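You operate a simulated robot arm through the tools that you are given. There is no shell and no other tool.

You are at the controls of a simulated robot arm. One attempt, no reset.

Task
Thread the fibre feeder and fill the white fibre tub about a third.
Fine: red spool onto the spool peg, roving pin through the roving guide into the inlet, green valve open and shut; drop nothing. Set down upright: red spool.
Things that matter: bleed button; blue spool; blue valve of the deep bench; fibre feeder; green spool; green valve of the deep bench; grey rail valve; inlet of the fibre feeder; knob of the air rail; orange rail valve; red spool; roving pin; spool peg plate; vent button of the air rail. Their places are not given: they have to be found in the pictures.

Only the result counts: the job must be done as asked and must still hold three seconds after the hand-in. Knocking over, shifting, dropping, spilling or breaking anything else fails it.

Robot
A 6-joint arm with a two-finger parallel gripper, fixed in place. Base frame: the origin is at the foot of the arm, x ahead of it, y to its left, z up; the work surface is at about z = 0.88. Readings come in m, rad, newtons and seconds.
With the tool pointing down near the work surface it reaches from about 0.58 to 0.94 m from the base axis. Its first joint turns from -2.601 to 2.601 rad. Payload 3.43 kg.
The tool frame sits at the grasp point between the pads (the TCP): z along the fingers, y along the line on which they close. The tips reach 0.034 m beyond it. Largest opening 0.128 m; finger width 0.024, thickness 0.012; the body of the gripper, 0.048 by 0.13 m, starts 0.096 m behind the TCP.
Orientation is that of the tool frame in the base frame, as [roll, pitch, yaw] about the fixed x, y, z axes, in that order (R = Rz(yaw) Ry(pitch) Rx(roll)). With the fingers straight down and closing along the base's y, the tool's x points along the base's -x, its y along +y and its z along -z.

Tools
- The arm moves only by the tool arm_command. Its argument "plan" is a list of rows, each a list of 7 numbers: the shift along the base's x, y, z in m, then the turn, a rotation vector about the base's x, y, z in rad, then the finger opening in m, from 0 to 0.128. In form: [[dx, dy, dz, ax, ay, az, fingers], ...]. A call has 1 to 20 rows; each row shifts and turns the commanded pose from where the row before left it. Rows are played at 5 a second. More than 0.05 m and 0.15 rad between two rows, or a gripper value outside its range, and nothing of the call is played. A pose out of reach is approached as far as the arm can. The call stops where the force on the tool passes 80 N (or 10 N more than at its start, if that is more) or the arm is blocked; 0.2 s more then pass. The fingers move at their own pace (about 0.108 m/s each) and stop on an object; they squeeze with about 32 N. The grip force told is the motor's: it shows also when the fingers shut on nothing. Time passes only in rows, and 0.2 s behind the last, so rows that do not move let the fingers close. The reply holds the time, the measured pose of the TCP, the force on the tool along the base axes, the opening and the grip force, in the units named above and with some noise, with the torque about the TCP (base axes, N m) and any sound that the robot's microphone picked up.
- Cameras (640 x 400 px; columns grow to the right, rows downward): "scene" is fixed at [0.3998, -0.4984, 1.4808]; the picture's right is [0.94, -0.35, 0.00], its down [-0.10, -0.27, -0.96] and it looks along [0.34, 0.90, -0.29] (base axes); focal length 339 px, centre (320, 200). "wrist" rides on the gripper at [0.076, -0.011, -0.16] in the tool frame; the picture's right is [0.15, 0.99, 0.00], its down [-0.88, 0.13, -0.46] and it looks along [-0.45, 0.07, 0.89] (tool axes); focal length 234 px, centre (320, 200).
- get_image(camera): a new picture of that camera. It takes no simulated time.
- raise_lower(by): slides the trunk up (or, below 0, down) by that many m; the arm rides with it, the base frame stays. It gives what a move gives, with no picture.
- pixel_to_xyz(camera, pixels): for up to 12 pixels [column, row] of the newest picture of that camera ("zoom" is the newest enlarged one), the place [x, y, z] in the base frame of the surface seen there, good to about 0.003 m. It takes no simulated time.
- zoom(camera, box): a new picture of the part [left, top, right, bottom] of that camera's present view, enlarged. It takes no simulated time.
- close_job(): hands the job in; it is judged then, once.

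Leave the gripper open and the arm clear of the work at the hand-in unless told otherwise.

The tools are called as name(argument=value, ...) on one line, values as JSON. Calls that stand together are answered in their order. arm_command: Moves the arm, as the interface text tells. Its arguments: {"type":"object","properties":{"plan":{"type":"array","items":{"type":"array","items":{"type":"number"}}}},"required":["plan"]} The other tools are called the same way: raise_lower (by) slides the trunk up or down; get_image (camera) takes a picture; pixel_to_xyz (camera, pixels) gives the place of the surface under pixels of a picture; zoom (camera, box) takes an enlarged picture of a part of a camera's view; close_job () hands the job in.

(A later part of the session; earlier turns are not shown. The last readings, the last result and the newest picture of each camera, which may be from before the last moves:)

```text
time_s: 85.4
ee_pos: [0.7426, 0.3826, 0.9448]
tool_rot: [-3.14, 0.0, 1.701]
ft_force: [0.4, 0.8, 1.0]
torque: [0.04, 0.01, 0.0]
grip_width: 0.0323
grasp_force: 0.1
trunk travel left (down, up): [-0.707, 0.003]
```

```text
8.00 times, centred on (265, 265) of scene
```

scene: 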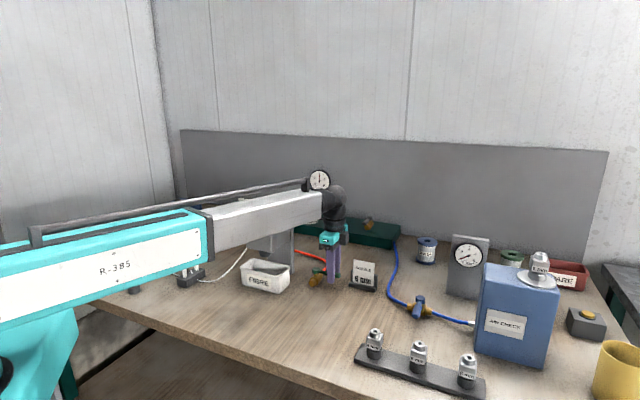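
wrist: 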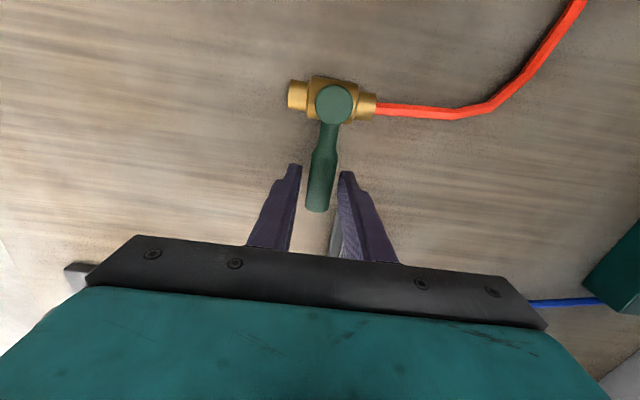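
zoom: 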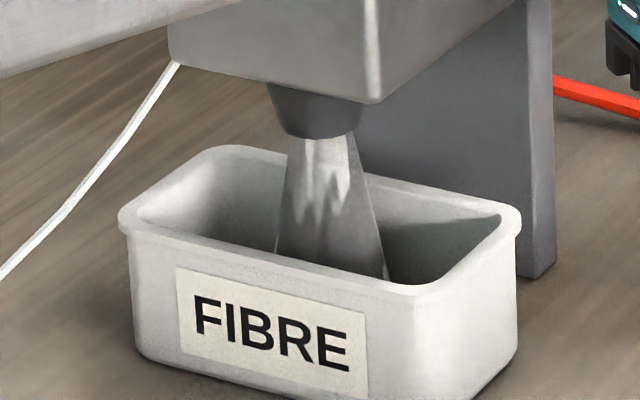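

No fibre level visible above the front rim yet. I hold a little longer.

arm_command(plan=[[0, 0, 0, 0, 0, 0, 0.032], [0, 0, 0, 0, 0, 0, 0.032], [0, 0, 0, 0, 0, 0, 0.032]])

zoom(camera="scene", box=[235, 240, 295, 290])

```text
time_s: 86.2
ee_pos: [0.7424, 0.3823, 0.9446]
tool_rot: [-3.141, 0.0, 1.699]
ft_force: [0.8, -0.1, -0.8]
torque: [-0.02, 0.02, -0.01]
grip_width: 0.0321
grasp_force: 0.5
trunk travel left (down, up): [-0.707, 0.003]
```

```text
8.00 times, centred on (265, 265) of scene
```

zoom: 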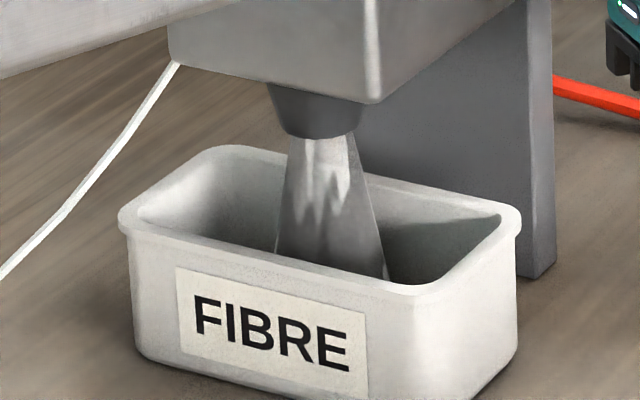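

Still below the visible line after about 2 s of flow. I hold on in short steps.

arm_command(plan=[[0, 0, 0, 0, 0, 0, 0.032], [0, 0, 0, 0, 0, 0, 0.032], [0, 0, 0, 0, 0, 0, 0.032]])

zoom(camera="scene", box=[235, 240, 295, 290])

```text
time_s: 87.0
ee_pos: [0.7416, 0.3822, 0.9433]
tool_rot: [3.141, -0.002, 1.7]
ft_force: [0.7, -1.0, -0.1]
torque: [-0.01, 0.01, -0.03]
grip_width: 0.032
grasp_force: 0.2
trunk travel left (down, up): [-0.707, 0.003]
```

```text
8.00 times, centred on (265, 265) of scene
```

zoom: 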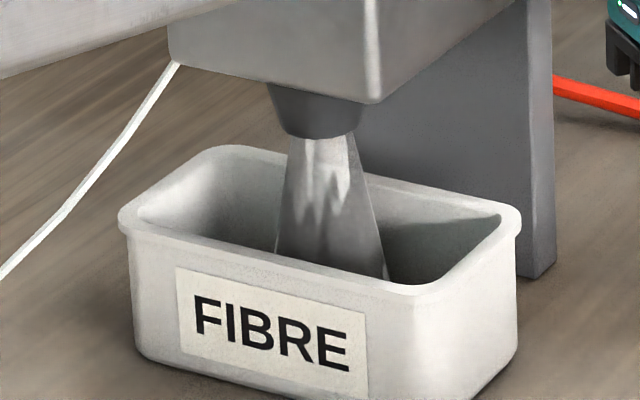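

I check heights just above the front rim in this view: fibre surface would lie nearer than the back wall.

pixel_to_xyz(camera="zoom", pixels=[[200, 228], [220, 235], [240, 242], [260, 248], [270, 251], [395, 278], [410, 278], [420, 276], [400, 260], [250, 230], [330, 255], [300, 250]])

```text
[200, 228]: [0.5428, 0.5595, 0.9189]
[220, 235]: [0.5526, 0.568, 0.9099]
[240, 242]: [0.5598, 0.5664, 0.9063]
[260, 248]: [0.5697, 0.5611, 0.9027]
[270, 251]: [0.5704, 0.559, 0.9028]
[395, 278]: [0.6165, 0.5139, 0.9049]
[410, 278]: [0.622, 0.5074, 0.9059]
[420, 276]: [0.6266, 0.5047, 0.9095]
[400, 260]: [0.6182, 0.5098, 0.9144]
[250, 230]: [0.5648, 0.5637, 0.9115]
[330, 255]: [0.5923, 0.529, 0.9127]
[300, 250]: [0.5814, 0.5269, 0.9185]
```

Those are still the back wall down to 0.903, so the level is lower than that. I go on holding.

arm_command(plan=[[0, 0, 0, 0, 0, 0, 0.032], [0, 0, 0, 0, 0, 0, 0.032], [0, 0, 0, 0, 0, 0, 0.032]])

zoom(camera="scene", box=[235, 240, 295, 290])

pixel_to_xyz(camera="zoom", pixels=[[220, 236], [240, 243], [260, 249], [270, 251], [395, 279], [410, 280], [265, 250], [400, 278]])

```text
time_s: 87.8
ee_pos: [0.7422, 0.382, 0.9444]
tool_rot: [3.141, 0.001, 1.7]
ft_force: [-0.4, -1.2, -0.8]
torque: [0.02, -0.02, -0.02]
grip_width: 0.0319
grasp_force: 0.0
trunk travel left (down, up): [-0.707, 0.003]
```

```text
8.00 times, centred on (265, 265) of scene
```

zoom: 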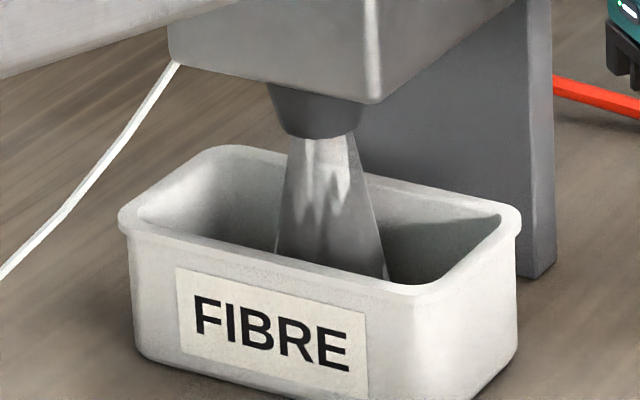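

```text
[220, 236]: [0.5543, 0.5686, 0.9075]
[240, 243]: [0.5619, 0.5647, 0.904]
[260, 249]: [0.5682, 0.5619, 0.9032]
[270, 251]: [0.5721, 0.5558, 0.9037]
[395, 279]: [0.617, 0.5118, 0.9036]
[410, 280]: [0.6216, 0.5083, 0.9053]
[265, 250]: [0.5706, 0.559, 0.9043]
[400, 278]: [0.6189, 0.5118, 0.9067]
```

Not yet visible. I keep holding, slightly longer steps.

arm_command(plan=[[0, 0, 0, 0, 0, 0, 0.032], [0, 0, 0, 0, 0, 0, 0.032], [0, 0, 0, 0, 0, 0, 0.032], [0, 0, 0, 0, 0, 0, 0.032]])

zoom(camera="scene", box=[235, 240, 295, 290])

pixel_to_xyz(camera="zoom", pixels=[[220, 236], [240, 243], [260, 249], [270, 251], [395, 279], [410, 280], [265, 250], [400, 278]])

```text
time_s: 88.8
ee_pos: [0.7428, 0.3821, 0.9443]
tool_rot: [-3.141, 0.0, 1.701]
ft_force: [0.5, -0.1, -0.5]
torque: [-0.04, -0.01, -0.04]
grip_width: 0.0322
grasp_force: 0.1
trunk travel left (down, up): [-0.707, 0.003]
```

```text
8.00 times, centred on (265, 265) of scene
```

zoom: 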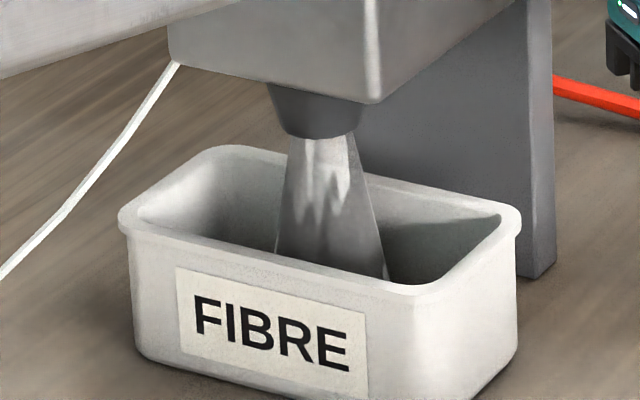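

```text
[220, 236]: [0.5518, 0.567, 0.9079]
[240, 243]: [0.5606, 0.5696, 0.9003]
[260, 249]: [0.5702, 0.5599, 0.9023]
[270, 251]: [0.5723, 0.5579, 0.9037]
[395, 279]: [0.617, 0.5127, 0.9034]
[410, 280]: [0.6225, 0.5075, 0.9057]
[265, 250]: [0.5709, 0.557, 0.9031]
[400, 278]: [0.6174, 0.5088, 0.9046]
```

Still hidden after about 4.5 s, so the rate is under 7 % per second. I hold another second.

arm_command(plan=[[0, 0, 0, 0, 0, 0, 0.032], [0, 0, 0, 0, 0, 0, 0.032], [0, 0, 0, 0, 0, 0, 0.032], [0, 0, 0, 0, 0, 0, 0.032]])

zoom(camera="scene", box=[235, 240, 295, 290])

pixel_to_xyz(camera="zoom", pixels=[[220, 236], [240, 243], [260, 249], [270, 251], [395, 279], [410, 280], [265, 250], [400, 278]])

```text
time_s: 89.8
ee_pos: [0.7411, 0.3817, 0.9447]
tool_rot: [3.141, 0.0, 1.699]
ft_force: [-0.4, 0.8, 0.4]
torque: [0.01, 0.0, 0.04]
grip_width: 0.0321
grasp_force: 0.1
trunk travel left (down, up): [-0.707, 0.003]
```

```text
8.00 times, centred on (265, 265) of scene
```

zoom: 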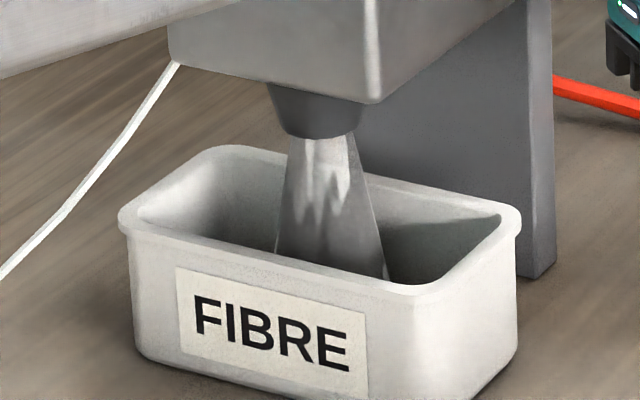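

```text
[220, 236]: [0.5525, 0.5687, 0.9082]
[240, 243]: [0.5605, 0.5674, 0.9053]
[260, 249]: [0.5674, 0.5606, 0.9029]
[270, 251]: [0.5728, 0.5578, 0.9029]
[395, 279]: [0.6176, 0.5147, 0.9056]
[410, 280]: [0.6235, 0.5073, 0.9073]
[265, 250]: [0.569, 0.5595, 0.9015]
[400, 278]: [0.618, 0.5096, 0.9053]
```

Still not visible. Two more seconds in two steps.

arm_command(plan=[[0, 0, 0, 0, 0, 0, 0.032], [0, 0, 0, 0, 0, 0, 0.032], [0, 0, 0, 0, 0, 0, 0.032], [0, 0, 0, 0, 0, 0, 0.032]])

zoom(camera="scene", box=[235, 240, 295, 290])

pixel_to_xyz(camera="zoom", pixels=[[220, 236], [240, 243], [260, 249], [270, 251], [395, 279], [410, 280], [265, 250], [400, 278]])

```text
time_s: 90.8
ee_pos: [0.7426, 0.3824, 0.9439]
tool_rot: [-3.141, 0.001, 1.701]
ft_force: [0.0, 0.9, 0.4]
torque: [0.02, 0.03, 0.0]
grip_width: 0.0318
grasp_force: 0.0
trunk travel left (down, up): [-0.707, 0.003]
```

```text
8.00 times, centred on (265, 265) of scene
```

zoom: 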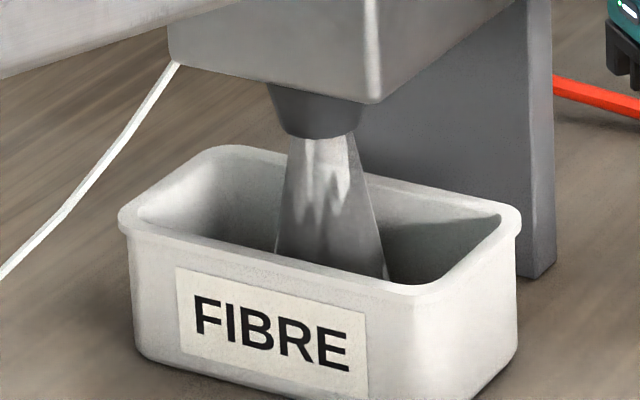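

```text
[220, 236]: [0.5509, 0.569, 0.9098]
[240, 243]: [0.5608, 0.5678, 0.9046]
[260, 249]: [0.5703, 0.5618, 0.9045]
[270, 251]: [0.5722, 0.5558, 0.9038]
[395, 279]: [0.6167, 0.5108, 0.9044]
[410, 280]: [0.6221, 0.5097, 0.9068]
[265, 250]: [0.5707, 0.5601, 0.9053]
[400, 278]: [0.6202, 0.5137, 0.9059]
```

6.4 s of flow and still under the visible line; waiting is harmless because the line marks about 30 %. I go on in 1.4 s steps.

arm_command(plan=[[0, 0, 0, 0, 0, 0, 0.032], [0, 0, 0, 0, 0, 0, 0.032], [0, 0, 0, 0, 0, 0, 0.032], [0, 0, 0, 0, 0, 0, 0.032], [0, 0, 0, 0, 0, 0, 0.032], [0, 0, 0, 0, 0, 0, 0.032]])

zoom(camera="scene", box=[235, 240, 295, 290])

pixel_to_xyz(camera="zoom", pixels=[[220, 236], [240, 243], [260, 249], [270, 251], [395, 279], [410, 280], [265, 250], [400, 278]])

```text
time_s: 92.2
ee_pos: [0.7418, 0.3818, 0.9444]
tool_rot: [3.141, 0.001, 1.7]
ft_force: [-0.1, -0.4, 0.8]
torque: [0.02, 0.0, 0.01]
grip_width: 0.0318
grasp_force: 0.0
trunk travel left (down, up): [-0.707, 0.003]
```

```text
8.00 times, centred on (265, 265) of scene
```

zoom: 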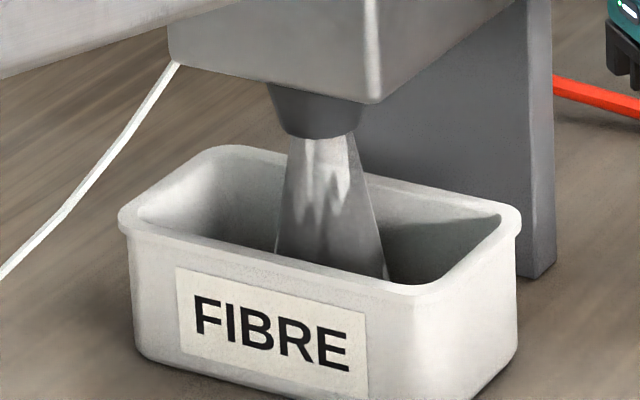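

```text
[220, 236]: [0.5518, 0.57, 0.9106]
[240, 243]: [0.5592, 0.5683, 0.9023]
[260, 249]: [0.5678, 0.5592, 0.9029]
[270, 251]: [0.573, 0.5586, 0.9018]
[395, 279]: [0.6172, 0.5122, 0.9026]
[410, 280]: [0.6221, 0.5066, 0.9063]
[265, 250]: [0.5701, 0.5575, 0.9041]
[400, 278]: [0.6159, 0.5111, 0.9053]
```

7.8 s. I hold another 2 s.

arm_command(plan=[[0, 0, 0, 0, 0, 0, 0.032], [0, 0, 0, 0, 0, 0, 0.032], [0, 0, 0, 0, 0, 0, 0.032], [0, 0, 0, 0, 0, 0, 0.032], [0, 0, 0, 0, 0, 0, 0.032], [0, 0, 0, 0, 0, 0, 0.032], [0, 0, 0, 0, 0, 0, 0.032], [0, 0, 0, 0, 0, 0, 0.032], [0, 0, 0, 0, 0, 0, 0.032]])

zoom(camera="scene", box=[235, 240, 295, 290])

pixel_to_xyz(camera="zoom", pixels=[[220, 236], [240, 243], [260, 249], [270, 251], [395, 279], [410, 280], [265, 250], [400, 278]])

```text
time_s: 94.2
ee_pos: [0.7431, 0.383, 0.9433]
tool_rot: [3.141, 0.0, 1.7]
ft_force: [0.3, -0.2, -0.2]
torque: [0.0, -0.02, 0.04]
grip_width: 0.0321
grasp_force: 0.0
trunk travel left (down, up): [-0.707, 0.003]
```

```text
8.00 times, centred on (265, 265) of scene
```

zoom: 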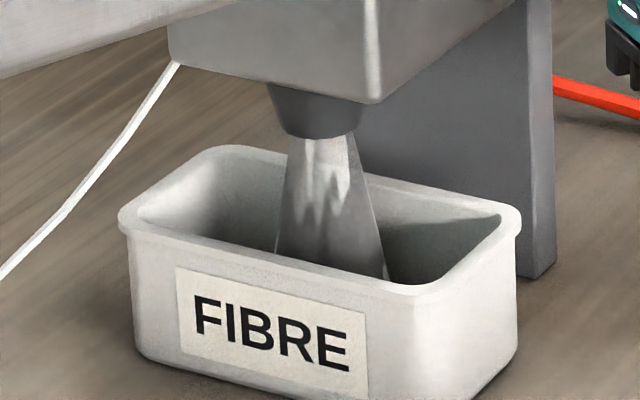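

```text
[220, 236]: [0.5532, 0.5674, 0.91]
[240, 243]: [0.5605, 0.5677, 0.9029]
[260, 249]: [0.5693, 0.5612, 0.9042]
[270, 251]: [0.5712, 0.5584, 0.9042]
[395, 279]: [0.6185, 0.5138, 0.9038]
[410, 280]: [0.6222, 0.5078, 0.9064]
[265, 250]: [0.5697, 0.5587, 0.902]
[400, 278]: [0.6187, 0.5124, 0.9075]
```

After about 10 s still under 30 %. If I open further, the wrist camera will swing so that the tub comes into its view from the right. I turn about 24° more and look.

arm_command(plan=[[-0.0044, 0.0001, 0, 0, 0, -0.07, 0.032], [-0.0044, 0.0004, 0, 0, 0, -0.08, 0.032], [-0.0043, 0.0007, 0, 0, 0, -0.08, 0.032], [-0.0043, 0.001, 0, 0, 0, -0.08, 0.032], [-0.0042, 0.0013, 0, 0, 0, -0.08, 0.032], [-0.0041, 0.0016, 0, 0, 0, -0.08, 0.032]])

get_image(camera="wrist")

zoom(camera="scene", box=[230, 220, 350, 300])

```text
time_s: 95.6
ee_pos: [0.7171, 0.3864, 0.9434]
tool_rot: [3.141, 0.0, 1.228]
ft_force: [1.3, -1.0, 0.4]
torque: [0.02, 0.0, -0.01]
grip_width: 0.0326
grasp_force: 0.4
trunk travel left (down, up): [-0.707, 0.003]
```

```text
taken
```

wrist: 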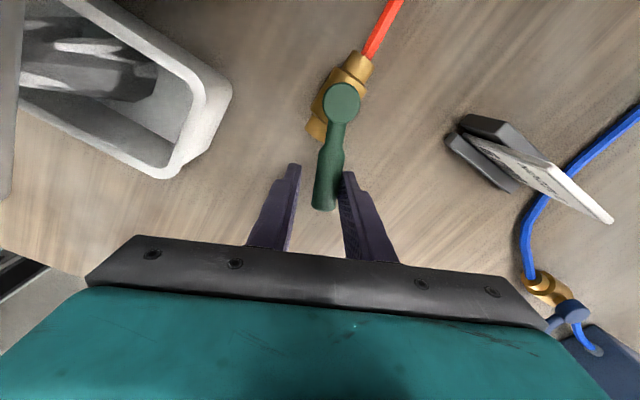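

```text
5.00 times, centred on (290, 260) of scene
```

zoom: 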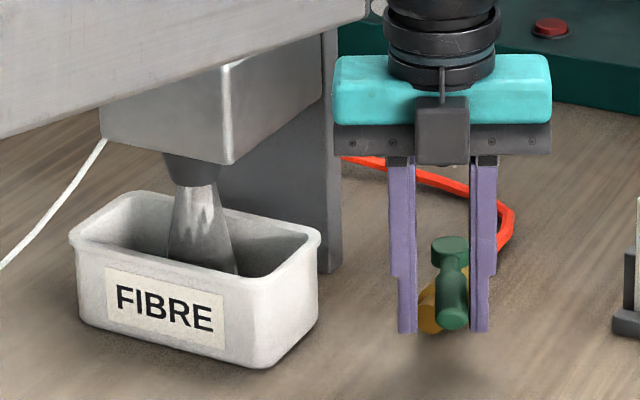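

Now the wrist camera sees into the tub at upper left. I enlarge it and measure the floor and fibre heights.

zoom(camera="wrist", box=[0, 0, 250, 190])

pixel_to_xyz(camera="wrist", pixels=[[175, 105], [160, 140], [120, 125], [80, 105], [50, 90], [130, 90], [85, 50], [60, 30], [195, 90], [210, 80], [160, 172], [180, 120]])

```text
2.11 times, centred on (125, 95) of wrist
```

zoom: 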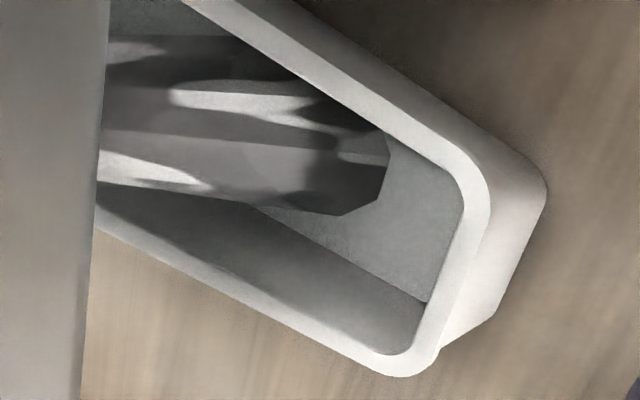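

```text
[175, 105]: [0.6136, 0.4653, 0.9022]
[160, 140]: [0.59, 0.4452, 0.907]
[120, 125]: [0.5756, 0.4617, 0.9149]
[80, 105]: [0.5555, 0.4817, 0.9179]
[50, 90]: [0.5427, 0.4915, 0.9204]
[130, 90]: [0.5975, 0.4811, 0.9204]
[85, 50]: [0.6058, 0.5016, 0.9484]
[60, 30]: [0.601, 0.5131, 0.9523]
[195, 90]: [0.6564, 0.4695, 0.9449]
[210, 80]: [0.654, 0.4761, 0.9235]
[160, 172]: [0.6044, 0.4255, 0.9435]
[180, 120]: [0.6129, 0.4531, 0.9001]
```

There is a flat surface inside at about z 0.901. I measure it at more points for a better average.

pixel_to_xyz(camera="zoom", pixels=[[400, 220], [420, 250], [370, 240], [420, 180], [410, 280], [440, 210], [350, 230], [400, 260], [390, 200], [430, 230], [380, 260], [420, 200]])

pixel_to_xyz(camera="zoom", pixels=[[400, 220], [420, 250], [370, 240], [420, 180], [410, 280], [440, 210], [480, 190], [200, 265], [450, 180], [390, 365], [300, 320], [330, 70]])

```text
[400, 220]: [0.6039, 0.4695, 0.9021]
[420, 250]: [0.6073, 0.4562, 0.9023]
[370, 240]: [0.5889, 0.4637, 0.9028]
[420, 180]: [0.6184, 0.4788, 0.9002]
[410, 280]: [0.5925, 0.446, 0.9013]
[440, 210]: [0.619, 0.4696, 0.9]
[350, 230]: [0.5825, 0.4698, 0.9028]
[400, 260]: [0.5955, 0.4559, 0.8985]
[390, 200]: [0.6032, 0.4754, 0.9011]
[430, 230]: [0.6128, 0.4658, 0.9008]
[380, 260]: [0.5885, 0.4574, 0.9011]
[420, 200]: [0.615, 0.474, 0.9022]
```

```text
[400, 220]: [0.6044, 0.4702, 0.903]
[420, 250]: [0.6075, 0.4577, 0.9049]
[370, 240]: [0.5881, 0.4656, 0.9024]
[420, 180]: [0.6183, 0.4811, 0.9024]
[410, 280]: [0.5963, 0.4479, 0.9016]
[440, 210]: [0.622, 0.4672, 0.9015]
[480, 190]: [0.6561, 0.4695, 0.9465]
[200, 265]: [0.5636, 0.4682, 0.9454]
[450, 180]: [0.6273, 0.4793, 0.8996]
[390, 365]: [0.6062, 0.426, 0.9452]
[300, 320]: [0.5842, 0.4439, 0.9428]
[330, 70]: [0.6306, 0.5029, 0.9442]
```

The surface averages z 0.9016. To tell whether it is rising fibre or the tub's floor, I hold 1 s and measure again.

arm_command(plan=[[0, 0, 0, 0, 0, 0, 0.032], [0, 0, 0, 0, 0, 0, 0.032], [0, 0, 0, 0, 0, 0, 0.032], [0, 0, 0, 0, 0, 0, 0.032]])

zoom(camera="wrist", box=[0, 0, 250, 190])

pixel_to_xyz(camera="zoom", pixels=[[400, 220], [420, 250], [370, 240], [420, 180], [410, 280], [440, 210], [350, 230], [400, 260], [390, 200], [430, 230], [380, 260], [420, 200]])

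pixel_to_xyz(camera="zoom", pixels=[[400, 220], [420, 250], [370, 240], [420, 180], [410, 280], [440, 210], [350, 230], [400, 260], [390, 200], [430, 230], [380, 260], [420, 200]])

```text
time_s: 96.6
ee_pos: [0.7157, 0.3868, 0.9438]
tool_rot: [3.142, 0.001, 1.232]
ft_force: [0.2, 0.0, 0.2]
torque: [-0.01, -0.02, 0.0]
grip_width: 0.0323
grasp_force: 0.4
trunk travel left (down, up): [-0.707, 0.003]
```

```text
2.11 times, centred on (125, 95) of wrist
```

zoom: 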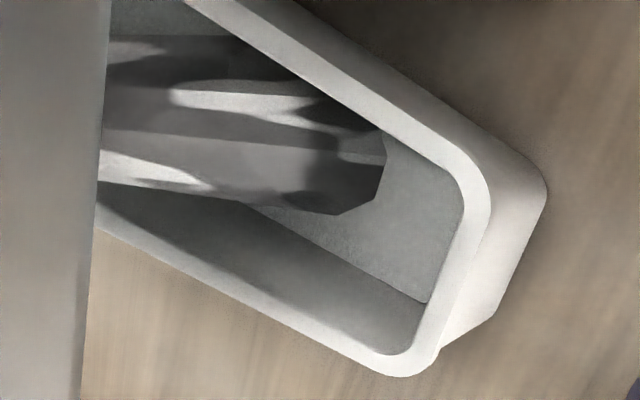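

```text
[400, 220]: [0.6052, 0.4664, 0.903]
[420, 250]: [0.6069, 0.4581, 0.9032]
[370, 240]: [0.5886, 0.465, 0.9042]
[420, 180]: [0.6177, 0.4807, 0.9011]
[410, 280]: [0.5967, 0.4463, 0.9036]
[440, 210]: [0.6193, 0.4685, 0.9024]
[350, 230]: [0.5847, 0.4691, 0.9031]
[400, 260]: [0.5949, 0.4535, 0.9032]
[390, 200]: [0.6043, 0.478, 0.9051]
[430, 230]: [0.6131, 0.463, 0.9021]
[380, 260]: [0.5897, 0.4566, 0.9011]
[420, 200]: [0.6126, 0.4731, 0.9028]
```

```text
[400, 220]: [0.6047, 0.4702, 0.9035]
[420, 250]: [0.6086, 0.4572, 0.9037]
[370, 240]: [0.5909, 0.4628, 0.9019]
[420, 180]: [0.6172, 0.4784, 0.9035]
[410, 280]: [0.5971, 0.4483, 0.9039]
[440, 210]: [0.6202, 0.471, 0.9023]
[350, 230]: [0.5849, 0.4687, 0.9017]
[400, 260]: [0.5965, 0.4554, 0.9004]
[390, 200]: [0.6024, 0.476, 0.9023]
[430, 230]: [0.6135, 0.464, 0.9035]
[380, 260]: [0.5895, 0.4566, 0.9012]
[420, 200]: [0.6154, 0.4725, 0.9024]
```

Mean now 0.9027, up about 1 mm in 1 s, so fibre is rising. A third should be at about 0.905. I hold 0.8 s more and measure again.

arm_command(plan=[[0, 0, 0, 0, 0, 0, 0.032], [0, 0, 0, 0, 0, 0, 0.032], [0, 0, 0, 0, 0, 0, 0.032]])

zoom(camera="wrist", box=[0, 0, 250, 190])

pixel_to_xyz(camera="zoom", pixels=[[400, 220], [420, 250], [370, 240], [420, 180], [410, 280], [440, 210], [350, 230], [400, 260], [390, 200], [430, 230], [380, 260], [420, 200]])

pixel_to_xyz(camera="zoom", pixels=[[400, 220], [420, 250], [370, 240], [420, 180], [410, 280], [440, 210], [350, 230], [400, 260], [390, 200], [430, 230], [380, 260], [420, 200]])

zoom(camera="scene", box=[235, 240, 295, 290])

```text
time_s: 97.4
ee_pos: [0.7163, 0.3858, 0.9433]
tool_rot: [-3.141, 0.0, 1.231]
ft_force: [0.7, -0.1, 0.8]
torque: [-0.01, 0.02, 0.01]
grip_width: 0.0321
grasp_force: 0.5
trunk travel left (down, up): [-0.707, 0.003]
```

```text
2.11 times, centred on (125, 95) of wrist
```

zoom: 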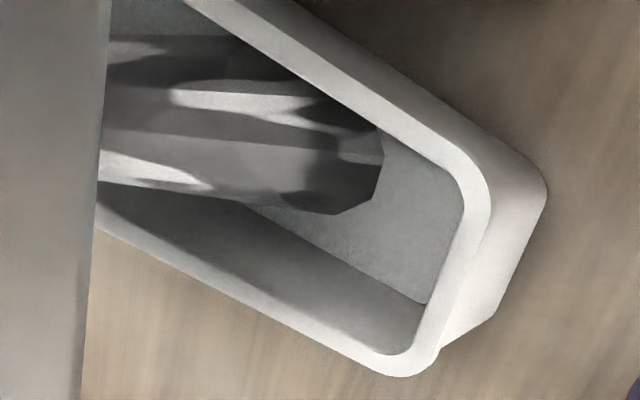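

```text
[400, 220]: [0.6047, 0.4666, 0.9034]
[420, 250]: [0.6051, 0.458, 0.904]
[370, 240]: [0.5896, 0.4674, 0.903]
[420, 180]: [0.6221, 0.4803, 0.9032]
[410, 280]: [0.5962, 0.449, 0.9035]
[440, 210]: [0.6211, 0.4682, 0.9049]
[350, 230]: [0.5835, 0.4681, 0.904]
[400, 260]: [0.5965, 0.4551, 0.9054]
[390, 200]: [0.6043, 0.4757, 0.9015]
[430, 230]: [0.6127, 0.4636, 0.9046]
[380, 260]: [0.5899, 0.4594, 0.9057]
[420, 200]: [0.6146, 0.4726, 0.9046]
```

```text
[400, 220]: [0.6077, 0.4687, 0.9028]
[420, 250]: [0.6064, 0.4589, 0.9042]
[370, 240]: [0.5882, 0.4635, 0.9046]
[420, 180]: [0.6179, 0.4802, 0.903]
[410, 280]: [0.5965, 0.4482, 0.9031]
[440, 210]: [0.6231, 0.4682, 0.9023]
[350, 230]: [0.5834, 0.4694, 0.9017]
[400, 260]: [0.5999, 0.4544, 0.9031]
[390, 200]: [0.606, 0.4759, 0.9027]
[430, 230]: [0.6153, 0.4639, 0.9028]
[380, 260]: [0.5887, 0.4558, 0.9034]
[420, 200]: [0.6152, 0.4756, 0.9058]
```

```text
8.00 times, centred on (265, 265) of scene
```

zoom: 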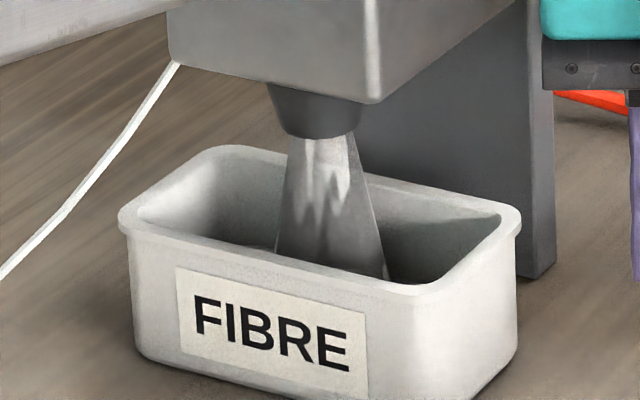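

Mean 0.9036 and the scene view just begins to show fibre above the rim – about 30 %. Closing takes a moment, so I start now: the other finger brings the handle back counter-clockwise along the arc to the shut stop.

arm_command(plan=[[0.0052, -0.0021, 0, 0, 0, 0.0754, 0.032], [0.0054, -0.0016, 0, 0, 0, 0.0754, 0.032], [0.0055, -0.0011, 0, 0, 0, 0.0754, 0.032], [0.0056, -0.0006, 0, 0, 0, 0.0754, 0.032], [0.0056, -0.0001, 0, 0, 0, 0.0754, 0.032], [0.0056, 0.0004, 0, 0, 0, 0.0754, 0.032], [0.0056, 0.0009, 0, 0, 0, 0.0754, 0.032], [0.0055, 0.0013, 0, 0, 0, 0.0754, 0.032], [0.0053, 0.0018, 0, 0, 0, 0.0754, 0.032], [0.0051, 0.0023, 0, 0, 0, 0.0754, 0.032], [0.0049, 0.0027, 0, 0, 0, 0.0754, 0.032], [0.0047, 0.0032, 0, 0, 0, 0.0754, 0.032], [0.0044, 0.0035, 0, 0, 0, 0.0754, 0.032], [0.004, 0.0039, 0, 0, 0, 0.0754, 0.032], [0.0037, 0.0043, 0, 0, 0, 0.0754, 0.032]])

zoom(camera="wrist", box=[250, 45, 410, 245])

zoom(camera="scene", box=[230, 220, 350, 300])

```text
time_s: 100.6
ee_pos: [0.7934, 0.4046, 0.9438]
tool_rot: [-3.139, 0.0, 2.363]
ft_force: [-4.0, -2.8, -0.8]
torque: [0.0, 0.04, -0.11]
grip_width: 0.0354
grasp_force: 3.2
trunk travel left (down, up): [-0.707, 0.003]
```

```text
2.00 times, centred on (330, 145) of wrist
```

zoom: 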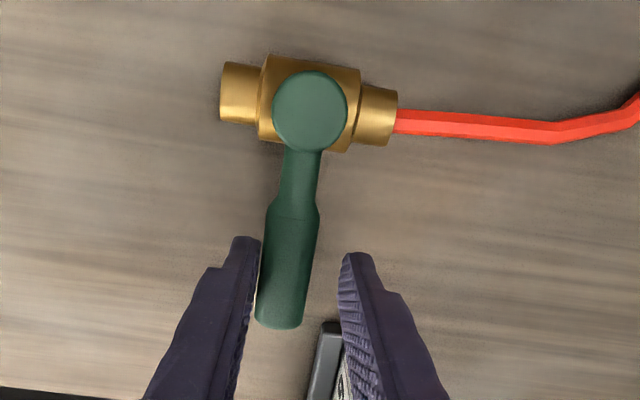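

```text
5.00 times, centred on (290, 260) of scene
```

zoom: 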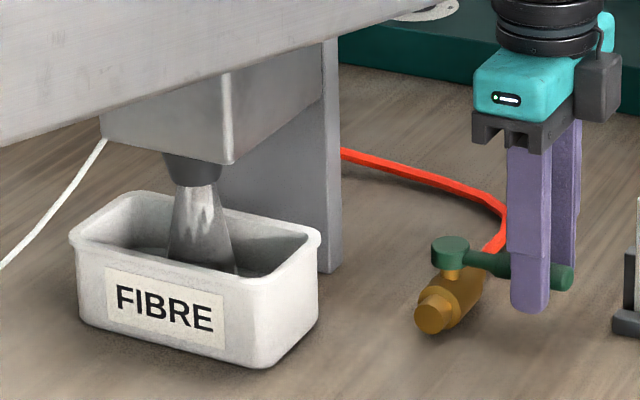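

The handle is back at the shut position (4.9 N on the stop), but the picture still shows the jet. I push 1.5 mm further onto the stop and look again.

arm_command(plan=[[0.0011, 0.0011, 0, 0, 0, 0, 0.032]])

zoom(camera="scene", box=[235, 240, 295, 290])

zoom(camera="wrist", box=[270, 45, 390, 245])

```text
time_s: 101.0
ee_pos: [0.7925, 0.4072, 0.9433]
tool_rot: [-3.14, 0.001, 2.362]
ft_force: [-7.8, -6.9, -2.8]
torque: [-0.03, 0.04, -0.11]
grip_width: 0.0379
grasp_force: 4.9
trunk travel left (down, up): [-0.707, 0.003]
```

```text
8.00 times, centred on (265, 265) of scene
```

zoom: 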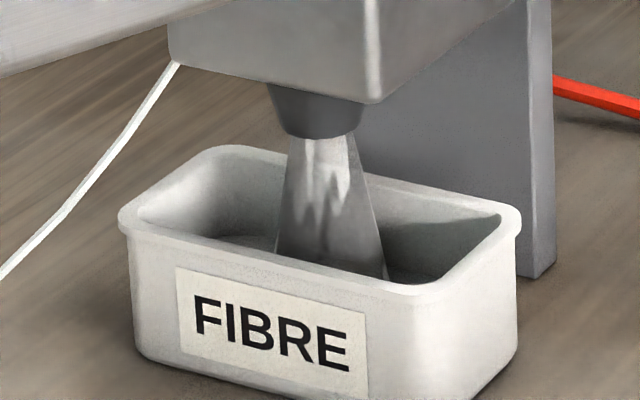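

```text
2.00 times, centred on (330, 145) of wrist
```

zoom: 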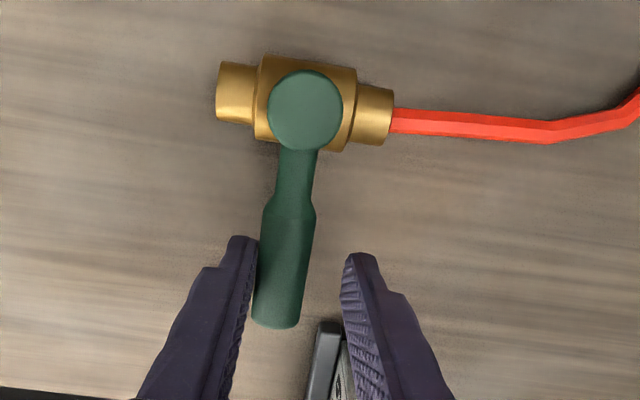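

Still jetting with the handle on its stop. I quickly measure the level in this view before deciding.

zoom(camera="scene", box=[235, 240, 295, 290])

pixel_to_xyz(camera="zoom", pixels=[[230, 240], [245, 243], [255, 244], [262, 247], [268, 249], [395, 277], [405, 277], [250, 241], [260, 243], [250, 238], [265, 246], [400, 275]])

get_image(camera="scene")

```text
8.00 times, centred on (265, 265) of scene
```

zoom: 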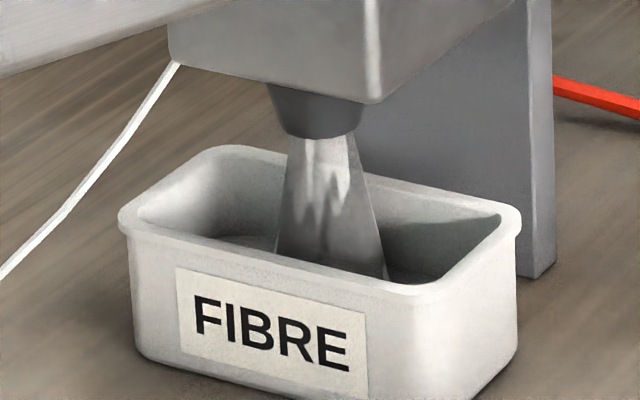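

```text
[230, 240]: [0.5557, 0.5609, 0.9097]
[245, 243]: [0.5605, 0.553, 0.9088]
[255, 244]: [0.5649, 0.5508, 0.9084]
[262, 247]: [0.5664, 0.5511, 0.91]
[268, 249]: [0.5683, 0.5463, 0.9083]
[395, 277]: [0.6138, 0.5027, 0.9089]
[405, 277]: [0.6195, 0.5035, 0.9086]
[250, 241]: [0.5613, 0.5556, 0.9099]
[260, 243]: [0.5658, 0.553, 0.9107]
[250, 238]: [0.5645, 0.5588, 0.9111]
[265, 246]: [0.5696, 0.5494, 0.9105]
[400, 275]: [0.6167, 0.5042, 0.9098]
```

```text
taken
```

scene: 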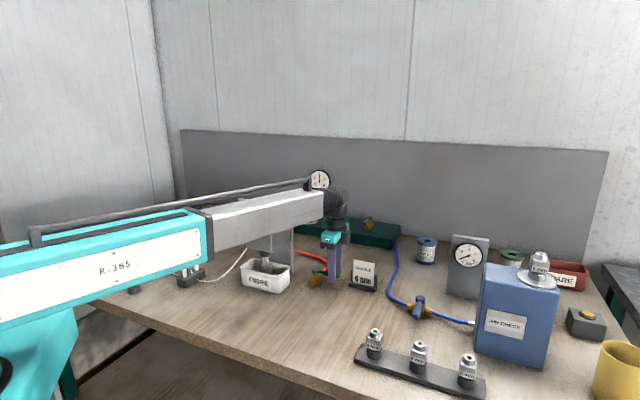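

The level is about 0.909 (about 40 %) and was rising 1.5 mm/s. The handle is visibly at its original shut angle. I give one short step with a slightly firmer push to see whether the jet dies off.

arm_command(plan=[[0.0007, 0.0007, 0, 0, 0, 0, 0.032]])

zoom(camera="scene", box=[235, 240, 295, 290])

pixel_to_xyz(camera="zoom", pixels=[[230, 240], [245, 243], [255, 244], [262, 247], [268, 249], [395, 277], [405, 277], [250, 241], [260, 243], [250, 245], [265, 248], [400, 278]])

```text
time_s: 101.4
ee_pos: [0.7943, 0.4062, 0.9448]
tool_rot: [-3.141, 0.0, 2.361]
ft_force: [-10.2, -8.4, -5.0]
torque: [-0.04, -0.01, -0.14]
grip_width: 0.0396
grasp_force: 6.8
trunk travel left (down, up): [-0.707, 0.003]
```

```text
8.00 times, centred on (265, 265) of scene
```

zoom: 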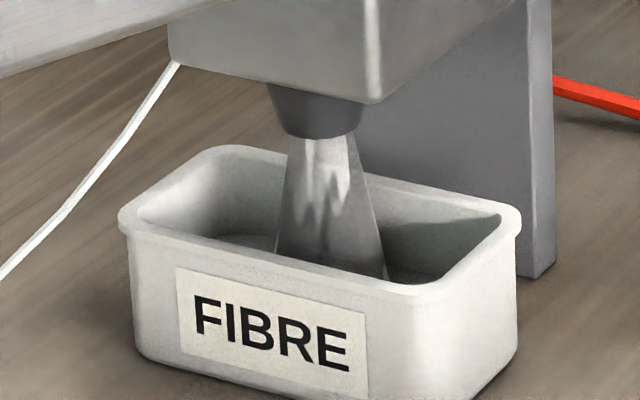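

```text
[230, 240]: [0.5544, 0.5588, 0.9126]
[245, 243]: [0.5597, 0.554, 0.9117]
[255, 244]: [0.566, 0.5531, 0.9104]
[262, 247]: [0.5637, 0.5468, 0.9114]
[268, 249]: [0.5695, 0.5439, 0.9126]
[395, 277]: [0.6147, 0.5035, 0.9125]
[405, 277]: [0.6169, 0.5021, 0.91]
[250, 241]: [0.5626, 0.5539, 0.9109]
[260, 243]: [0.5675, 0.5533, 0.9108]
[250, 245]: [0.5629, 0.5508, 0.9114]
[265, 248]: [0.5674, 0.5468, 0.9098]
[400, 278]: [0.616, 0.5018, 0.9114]
```

Level about 0.911 and still jetting. It may be a short run-on after shutting. I take the push off (back to the middle of the handle) with open fingers, ready to lift, and look again.

arm_command(plan=[[-0.0068, -0.0068, 0, 0, 0, 0, 0.05]])

zoom(camera="scene", box=[230, 220, 350, 300])

zoom(camera="wrist", box=[250, 45, 410, 245])

```text
time_s: 101.8
ee_pos: [0.7882, 0.4017, 0.9429]
tool_rot: [3.136, 0.0, 2.361]
ft_force: [0.5, 0.9, 0.0]
torque: [0.0, 0.01, 0.04]
grip_width: 0.05
grasp_force: 0.1
trunk travel left (down, up): [-0.707, 0.003]
```

```text
5.00 times, centred on (290, 260) of scene
```

zoom: 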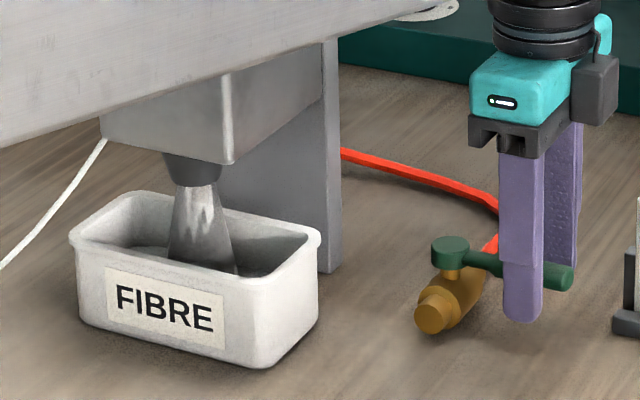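

```text
2.00 times, centred on (330, 145) of wrist
```

zoom: 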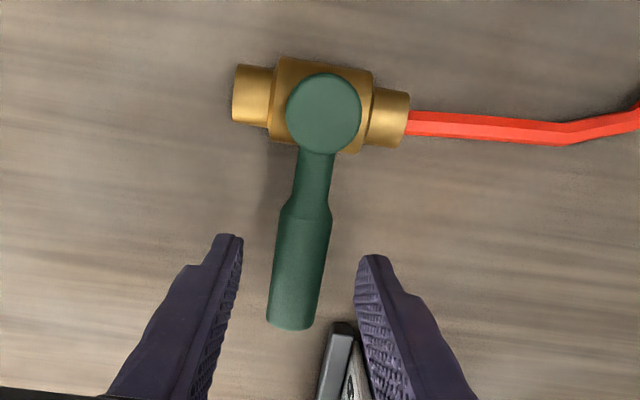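

Still flowing 1.5 s after shutting. Without spending time I look at the air rail upstream – gauge and rail valves – to find what feeds this line.

get_image(camera="scene")

zoom(camera="scene", box=[180, 155, 420, 265])

get_image(camera="wrist")

```text
taken
```

scene: 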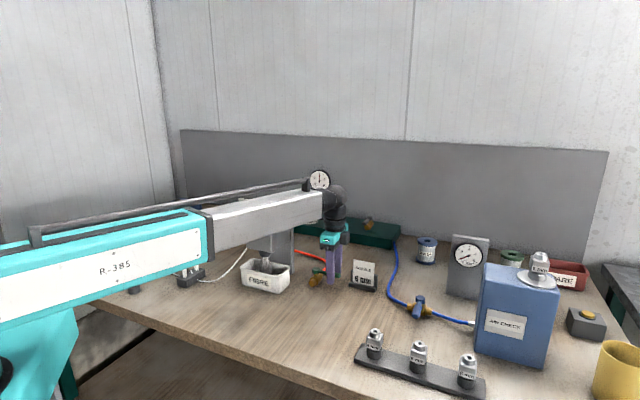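

```text
2.67 times, centred on (300, 210) of scene
```

zoom: 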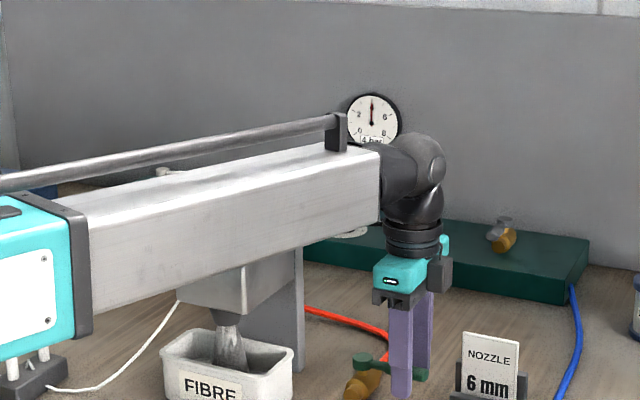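

```text
taken
```

wrist: 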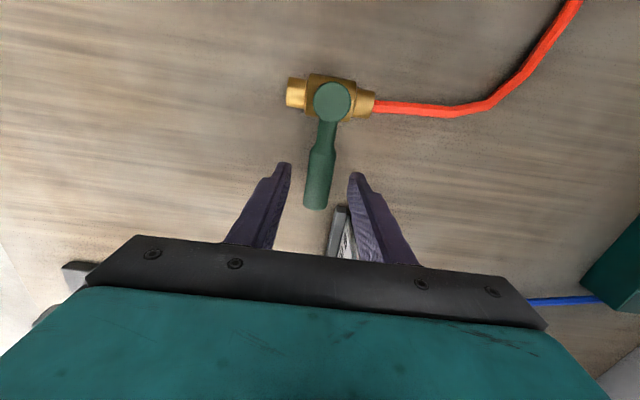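

The gauge still reads 4 bar; the rail itself is beyond reach (about 1.25 m). I measure the level again at no time cost to see whether fibre is still arriving.

zoom(camera="scene", box=[235, 240, 295, 290])

pixel_to_xyz(camera="zoom", pixels=[[240, 243], [245, 243], [255, 244], [262, 247], [268, 249], [395, 277], [405, 277], [250, 244], [260, 246], [250, 245], [265, 248], [400, 278]])

pixel_to_xyz(camera="zoom", pixels=[[240, 243], [245, 243], [255, 244], [262, 247], [268, 249], [395, 277], [405, 277], [250, 244], [260, 246], [250, 245], [265, 248], [400, 278]])

```text
8.00 times, centred on (265, 265) of scene
```

zoom: 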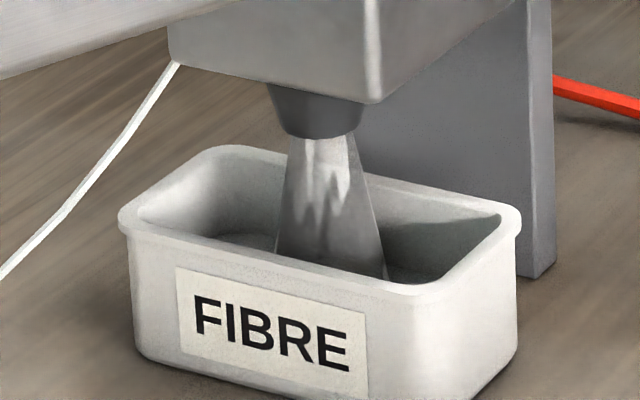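

```text
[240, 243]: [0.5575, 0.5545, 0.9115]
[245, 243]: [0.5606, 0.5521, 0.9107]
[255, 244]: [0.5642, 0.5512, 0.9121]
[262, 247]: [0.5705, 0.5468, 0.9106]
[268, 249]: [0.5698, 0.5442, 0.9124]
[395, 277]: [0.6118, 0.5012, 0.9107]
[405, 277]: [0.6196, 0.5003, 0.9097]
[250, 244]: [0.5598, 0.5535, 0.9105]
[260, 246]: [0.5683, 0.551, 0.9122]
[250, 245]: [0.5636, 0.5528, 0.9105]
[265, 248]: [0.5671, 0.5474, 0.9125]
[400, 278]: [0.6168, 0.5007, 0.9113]
```

```text
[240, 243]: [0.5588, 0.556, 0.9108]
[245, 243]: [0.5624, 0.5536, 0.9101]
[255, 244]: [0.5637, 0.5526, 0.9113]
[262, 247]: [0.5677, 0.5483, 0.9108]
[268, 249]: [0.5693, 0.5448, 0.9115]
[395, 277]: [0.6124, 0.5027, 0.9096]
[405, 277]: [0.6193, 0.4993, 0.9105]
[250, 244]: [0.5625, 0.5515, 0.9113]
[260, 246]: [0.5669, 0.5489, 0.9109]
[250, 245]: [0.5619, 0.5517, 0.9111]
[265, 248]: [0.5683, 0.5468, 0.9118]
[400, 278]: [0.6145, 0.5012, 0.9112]
```

Mean 0.9111 versus 0.9113 just before: the level seems to have stopped rising. One more short step to confirm.

arm_command(plan=[[0, 0, 0, 0, 0, 0, 0.06]])

zoom(camera="scene", box=[235, 240, 295, 290])

pixel_to_xyz(camera="zoom", pixels=[[240, 243], [245, 243], [255, 244], [262, 247], [268, 249], [395, 277], [405, 277], [250, 244], [260, 246], [250, 245], [265, 248], [400, 278]])

pixel_to_xyz(camera="zoom", pixels=[[240, 243], [245, 243], [255, 244], [262, 247], [268, 249], [395, 277], [405, 277], [250, 244], [260, 246], [250, 245], [265, 248], [400, 278]])

```text
time_s: 102.2
ee_pos: [0.7876, 0.4011, 0.9435]
tool_rot: [-3.141, 0.0, 2.36]
ft_force: [0.0, -0.4, 0.1]
torque: [0.0, 0.01, 0.03]
grip_width: 0.0599
grasp_force: 0.2
trunk travel left (down, up): [-0.707, 0.003]
```

```text
8.00 times, centred on (265, 265) of scene
```

zoom: 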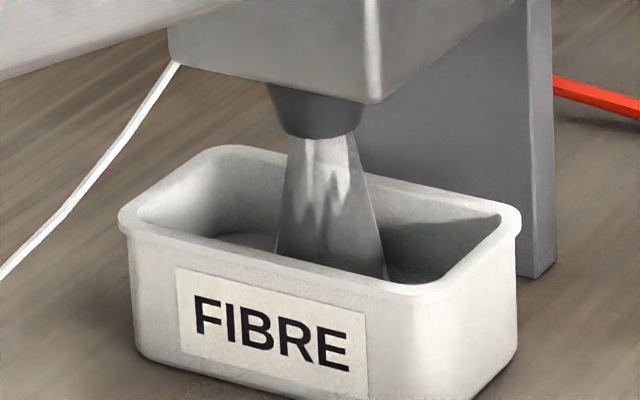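

```text
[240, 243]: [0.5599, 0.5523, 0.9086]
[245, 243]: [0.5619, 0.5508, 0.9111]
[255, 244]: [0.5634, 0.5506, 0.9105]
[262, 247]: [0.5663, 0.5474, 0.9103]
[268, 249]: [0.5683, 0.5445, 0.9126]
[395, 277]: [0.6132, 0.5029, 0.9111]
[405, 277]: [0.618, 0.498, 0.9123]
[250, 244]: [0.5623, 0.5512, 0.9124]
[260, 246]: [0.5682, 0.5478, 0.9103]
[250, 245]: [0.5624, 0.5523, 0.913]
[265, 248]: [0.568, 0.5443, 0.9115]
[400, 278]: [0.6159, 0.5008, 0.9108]
```

```text
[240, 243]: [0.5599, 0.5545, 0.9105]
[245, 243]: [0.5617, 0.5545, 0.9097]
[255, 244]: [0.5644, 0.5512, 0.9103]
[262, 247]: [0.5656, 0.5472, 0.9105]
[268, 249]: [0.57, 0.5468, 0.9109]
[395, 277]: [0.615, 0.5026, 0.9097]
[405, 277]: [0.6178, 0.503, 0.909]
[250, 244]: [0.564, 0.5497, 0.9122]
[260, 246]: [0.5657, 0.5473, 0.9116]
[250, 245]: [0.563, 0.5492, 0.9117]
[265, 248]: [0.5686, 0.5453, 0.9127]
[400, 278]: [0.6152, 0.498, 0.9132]
```

The level holds at 0.911, so the delivery has stopped even though the jet is still drawn. I lift the open gripper straight up off the handle and check again.

arm_command(plan=[[0, 0, 0.005, 0, 0, 0, 0.064], [0, 0, 0.01, 0, 0, 0, 0.064], [0, 0, 0.015, 0, 0, 0, 0.064], [0, 0, 0.018, 0, 0, 0, 0.064], [0, 0, 0.018, 0, 0, 0, 0.064], [0, 0, 0.015, 0, 0, 0, 0.064], [0, 0, 0.01, 0, 0, 0, 0.064], [0, 0, 0.005, 0, 0, 0, 0.064]])

zoom(camera="scene", box=[235, 240, 295, 290])

pixel_to_xyz(camera="zoom", pixels=[[240, 243], [245, 243], [255, 244], [262, 247], [268, 249], [395, 277], [405, 277], [250, 244], [260, 246], [250, 245], [265, 248], [400, 278]])

get_image(camera="scene")

```text
time_s: 104.0
ee_pos: [0.7885, 0.4007, 1.0408]
tool_rot: [-3.141, 0.0, 2.361]
ft_force: [0.4, 0.7, -1.1]
torque: [-0.04, 0.03, -0.01]
grip_width: 0.0641
grasp_force: 0.0
trunk travel left (down, up): [-0.707, 0.003]
```

```text
8.00 times, centred on (265, 265) of scene
```

zoom: 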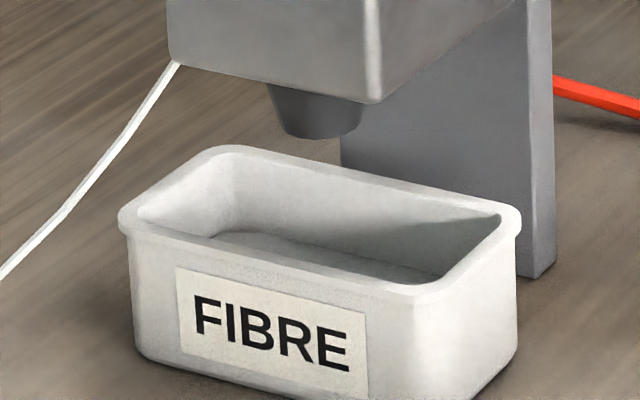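

```text
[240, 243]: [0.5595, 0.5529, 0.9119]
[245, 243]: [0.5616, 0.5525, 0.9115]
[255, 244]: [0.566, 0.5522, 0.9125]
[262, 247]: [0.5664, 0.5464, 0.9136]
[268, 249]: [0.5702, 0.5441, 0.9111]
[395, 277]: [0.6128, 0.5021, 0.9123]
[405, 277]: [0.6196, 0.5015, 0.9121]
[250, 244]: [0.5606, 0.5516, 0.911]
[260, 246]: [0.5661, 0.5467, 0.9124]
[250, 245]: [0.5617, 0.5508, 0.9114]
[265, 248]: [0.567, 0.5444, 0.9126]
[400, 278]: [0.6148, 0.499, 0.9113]
```

```text
taken
```

scene: 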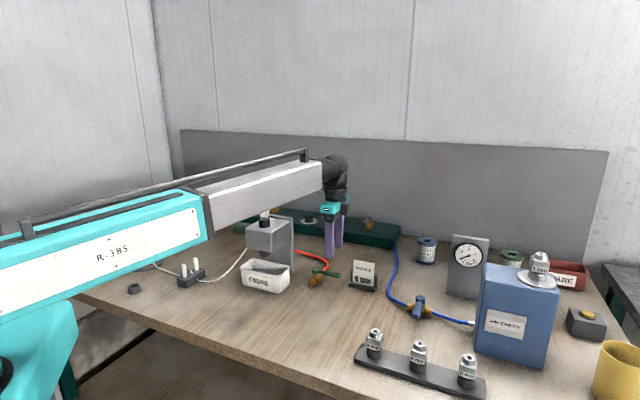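

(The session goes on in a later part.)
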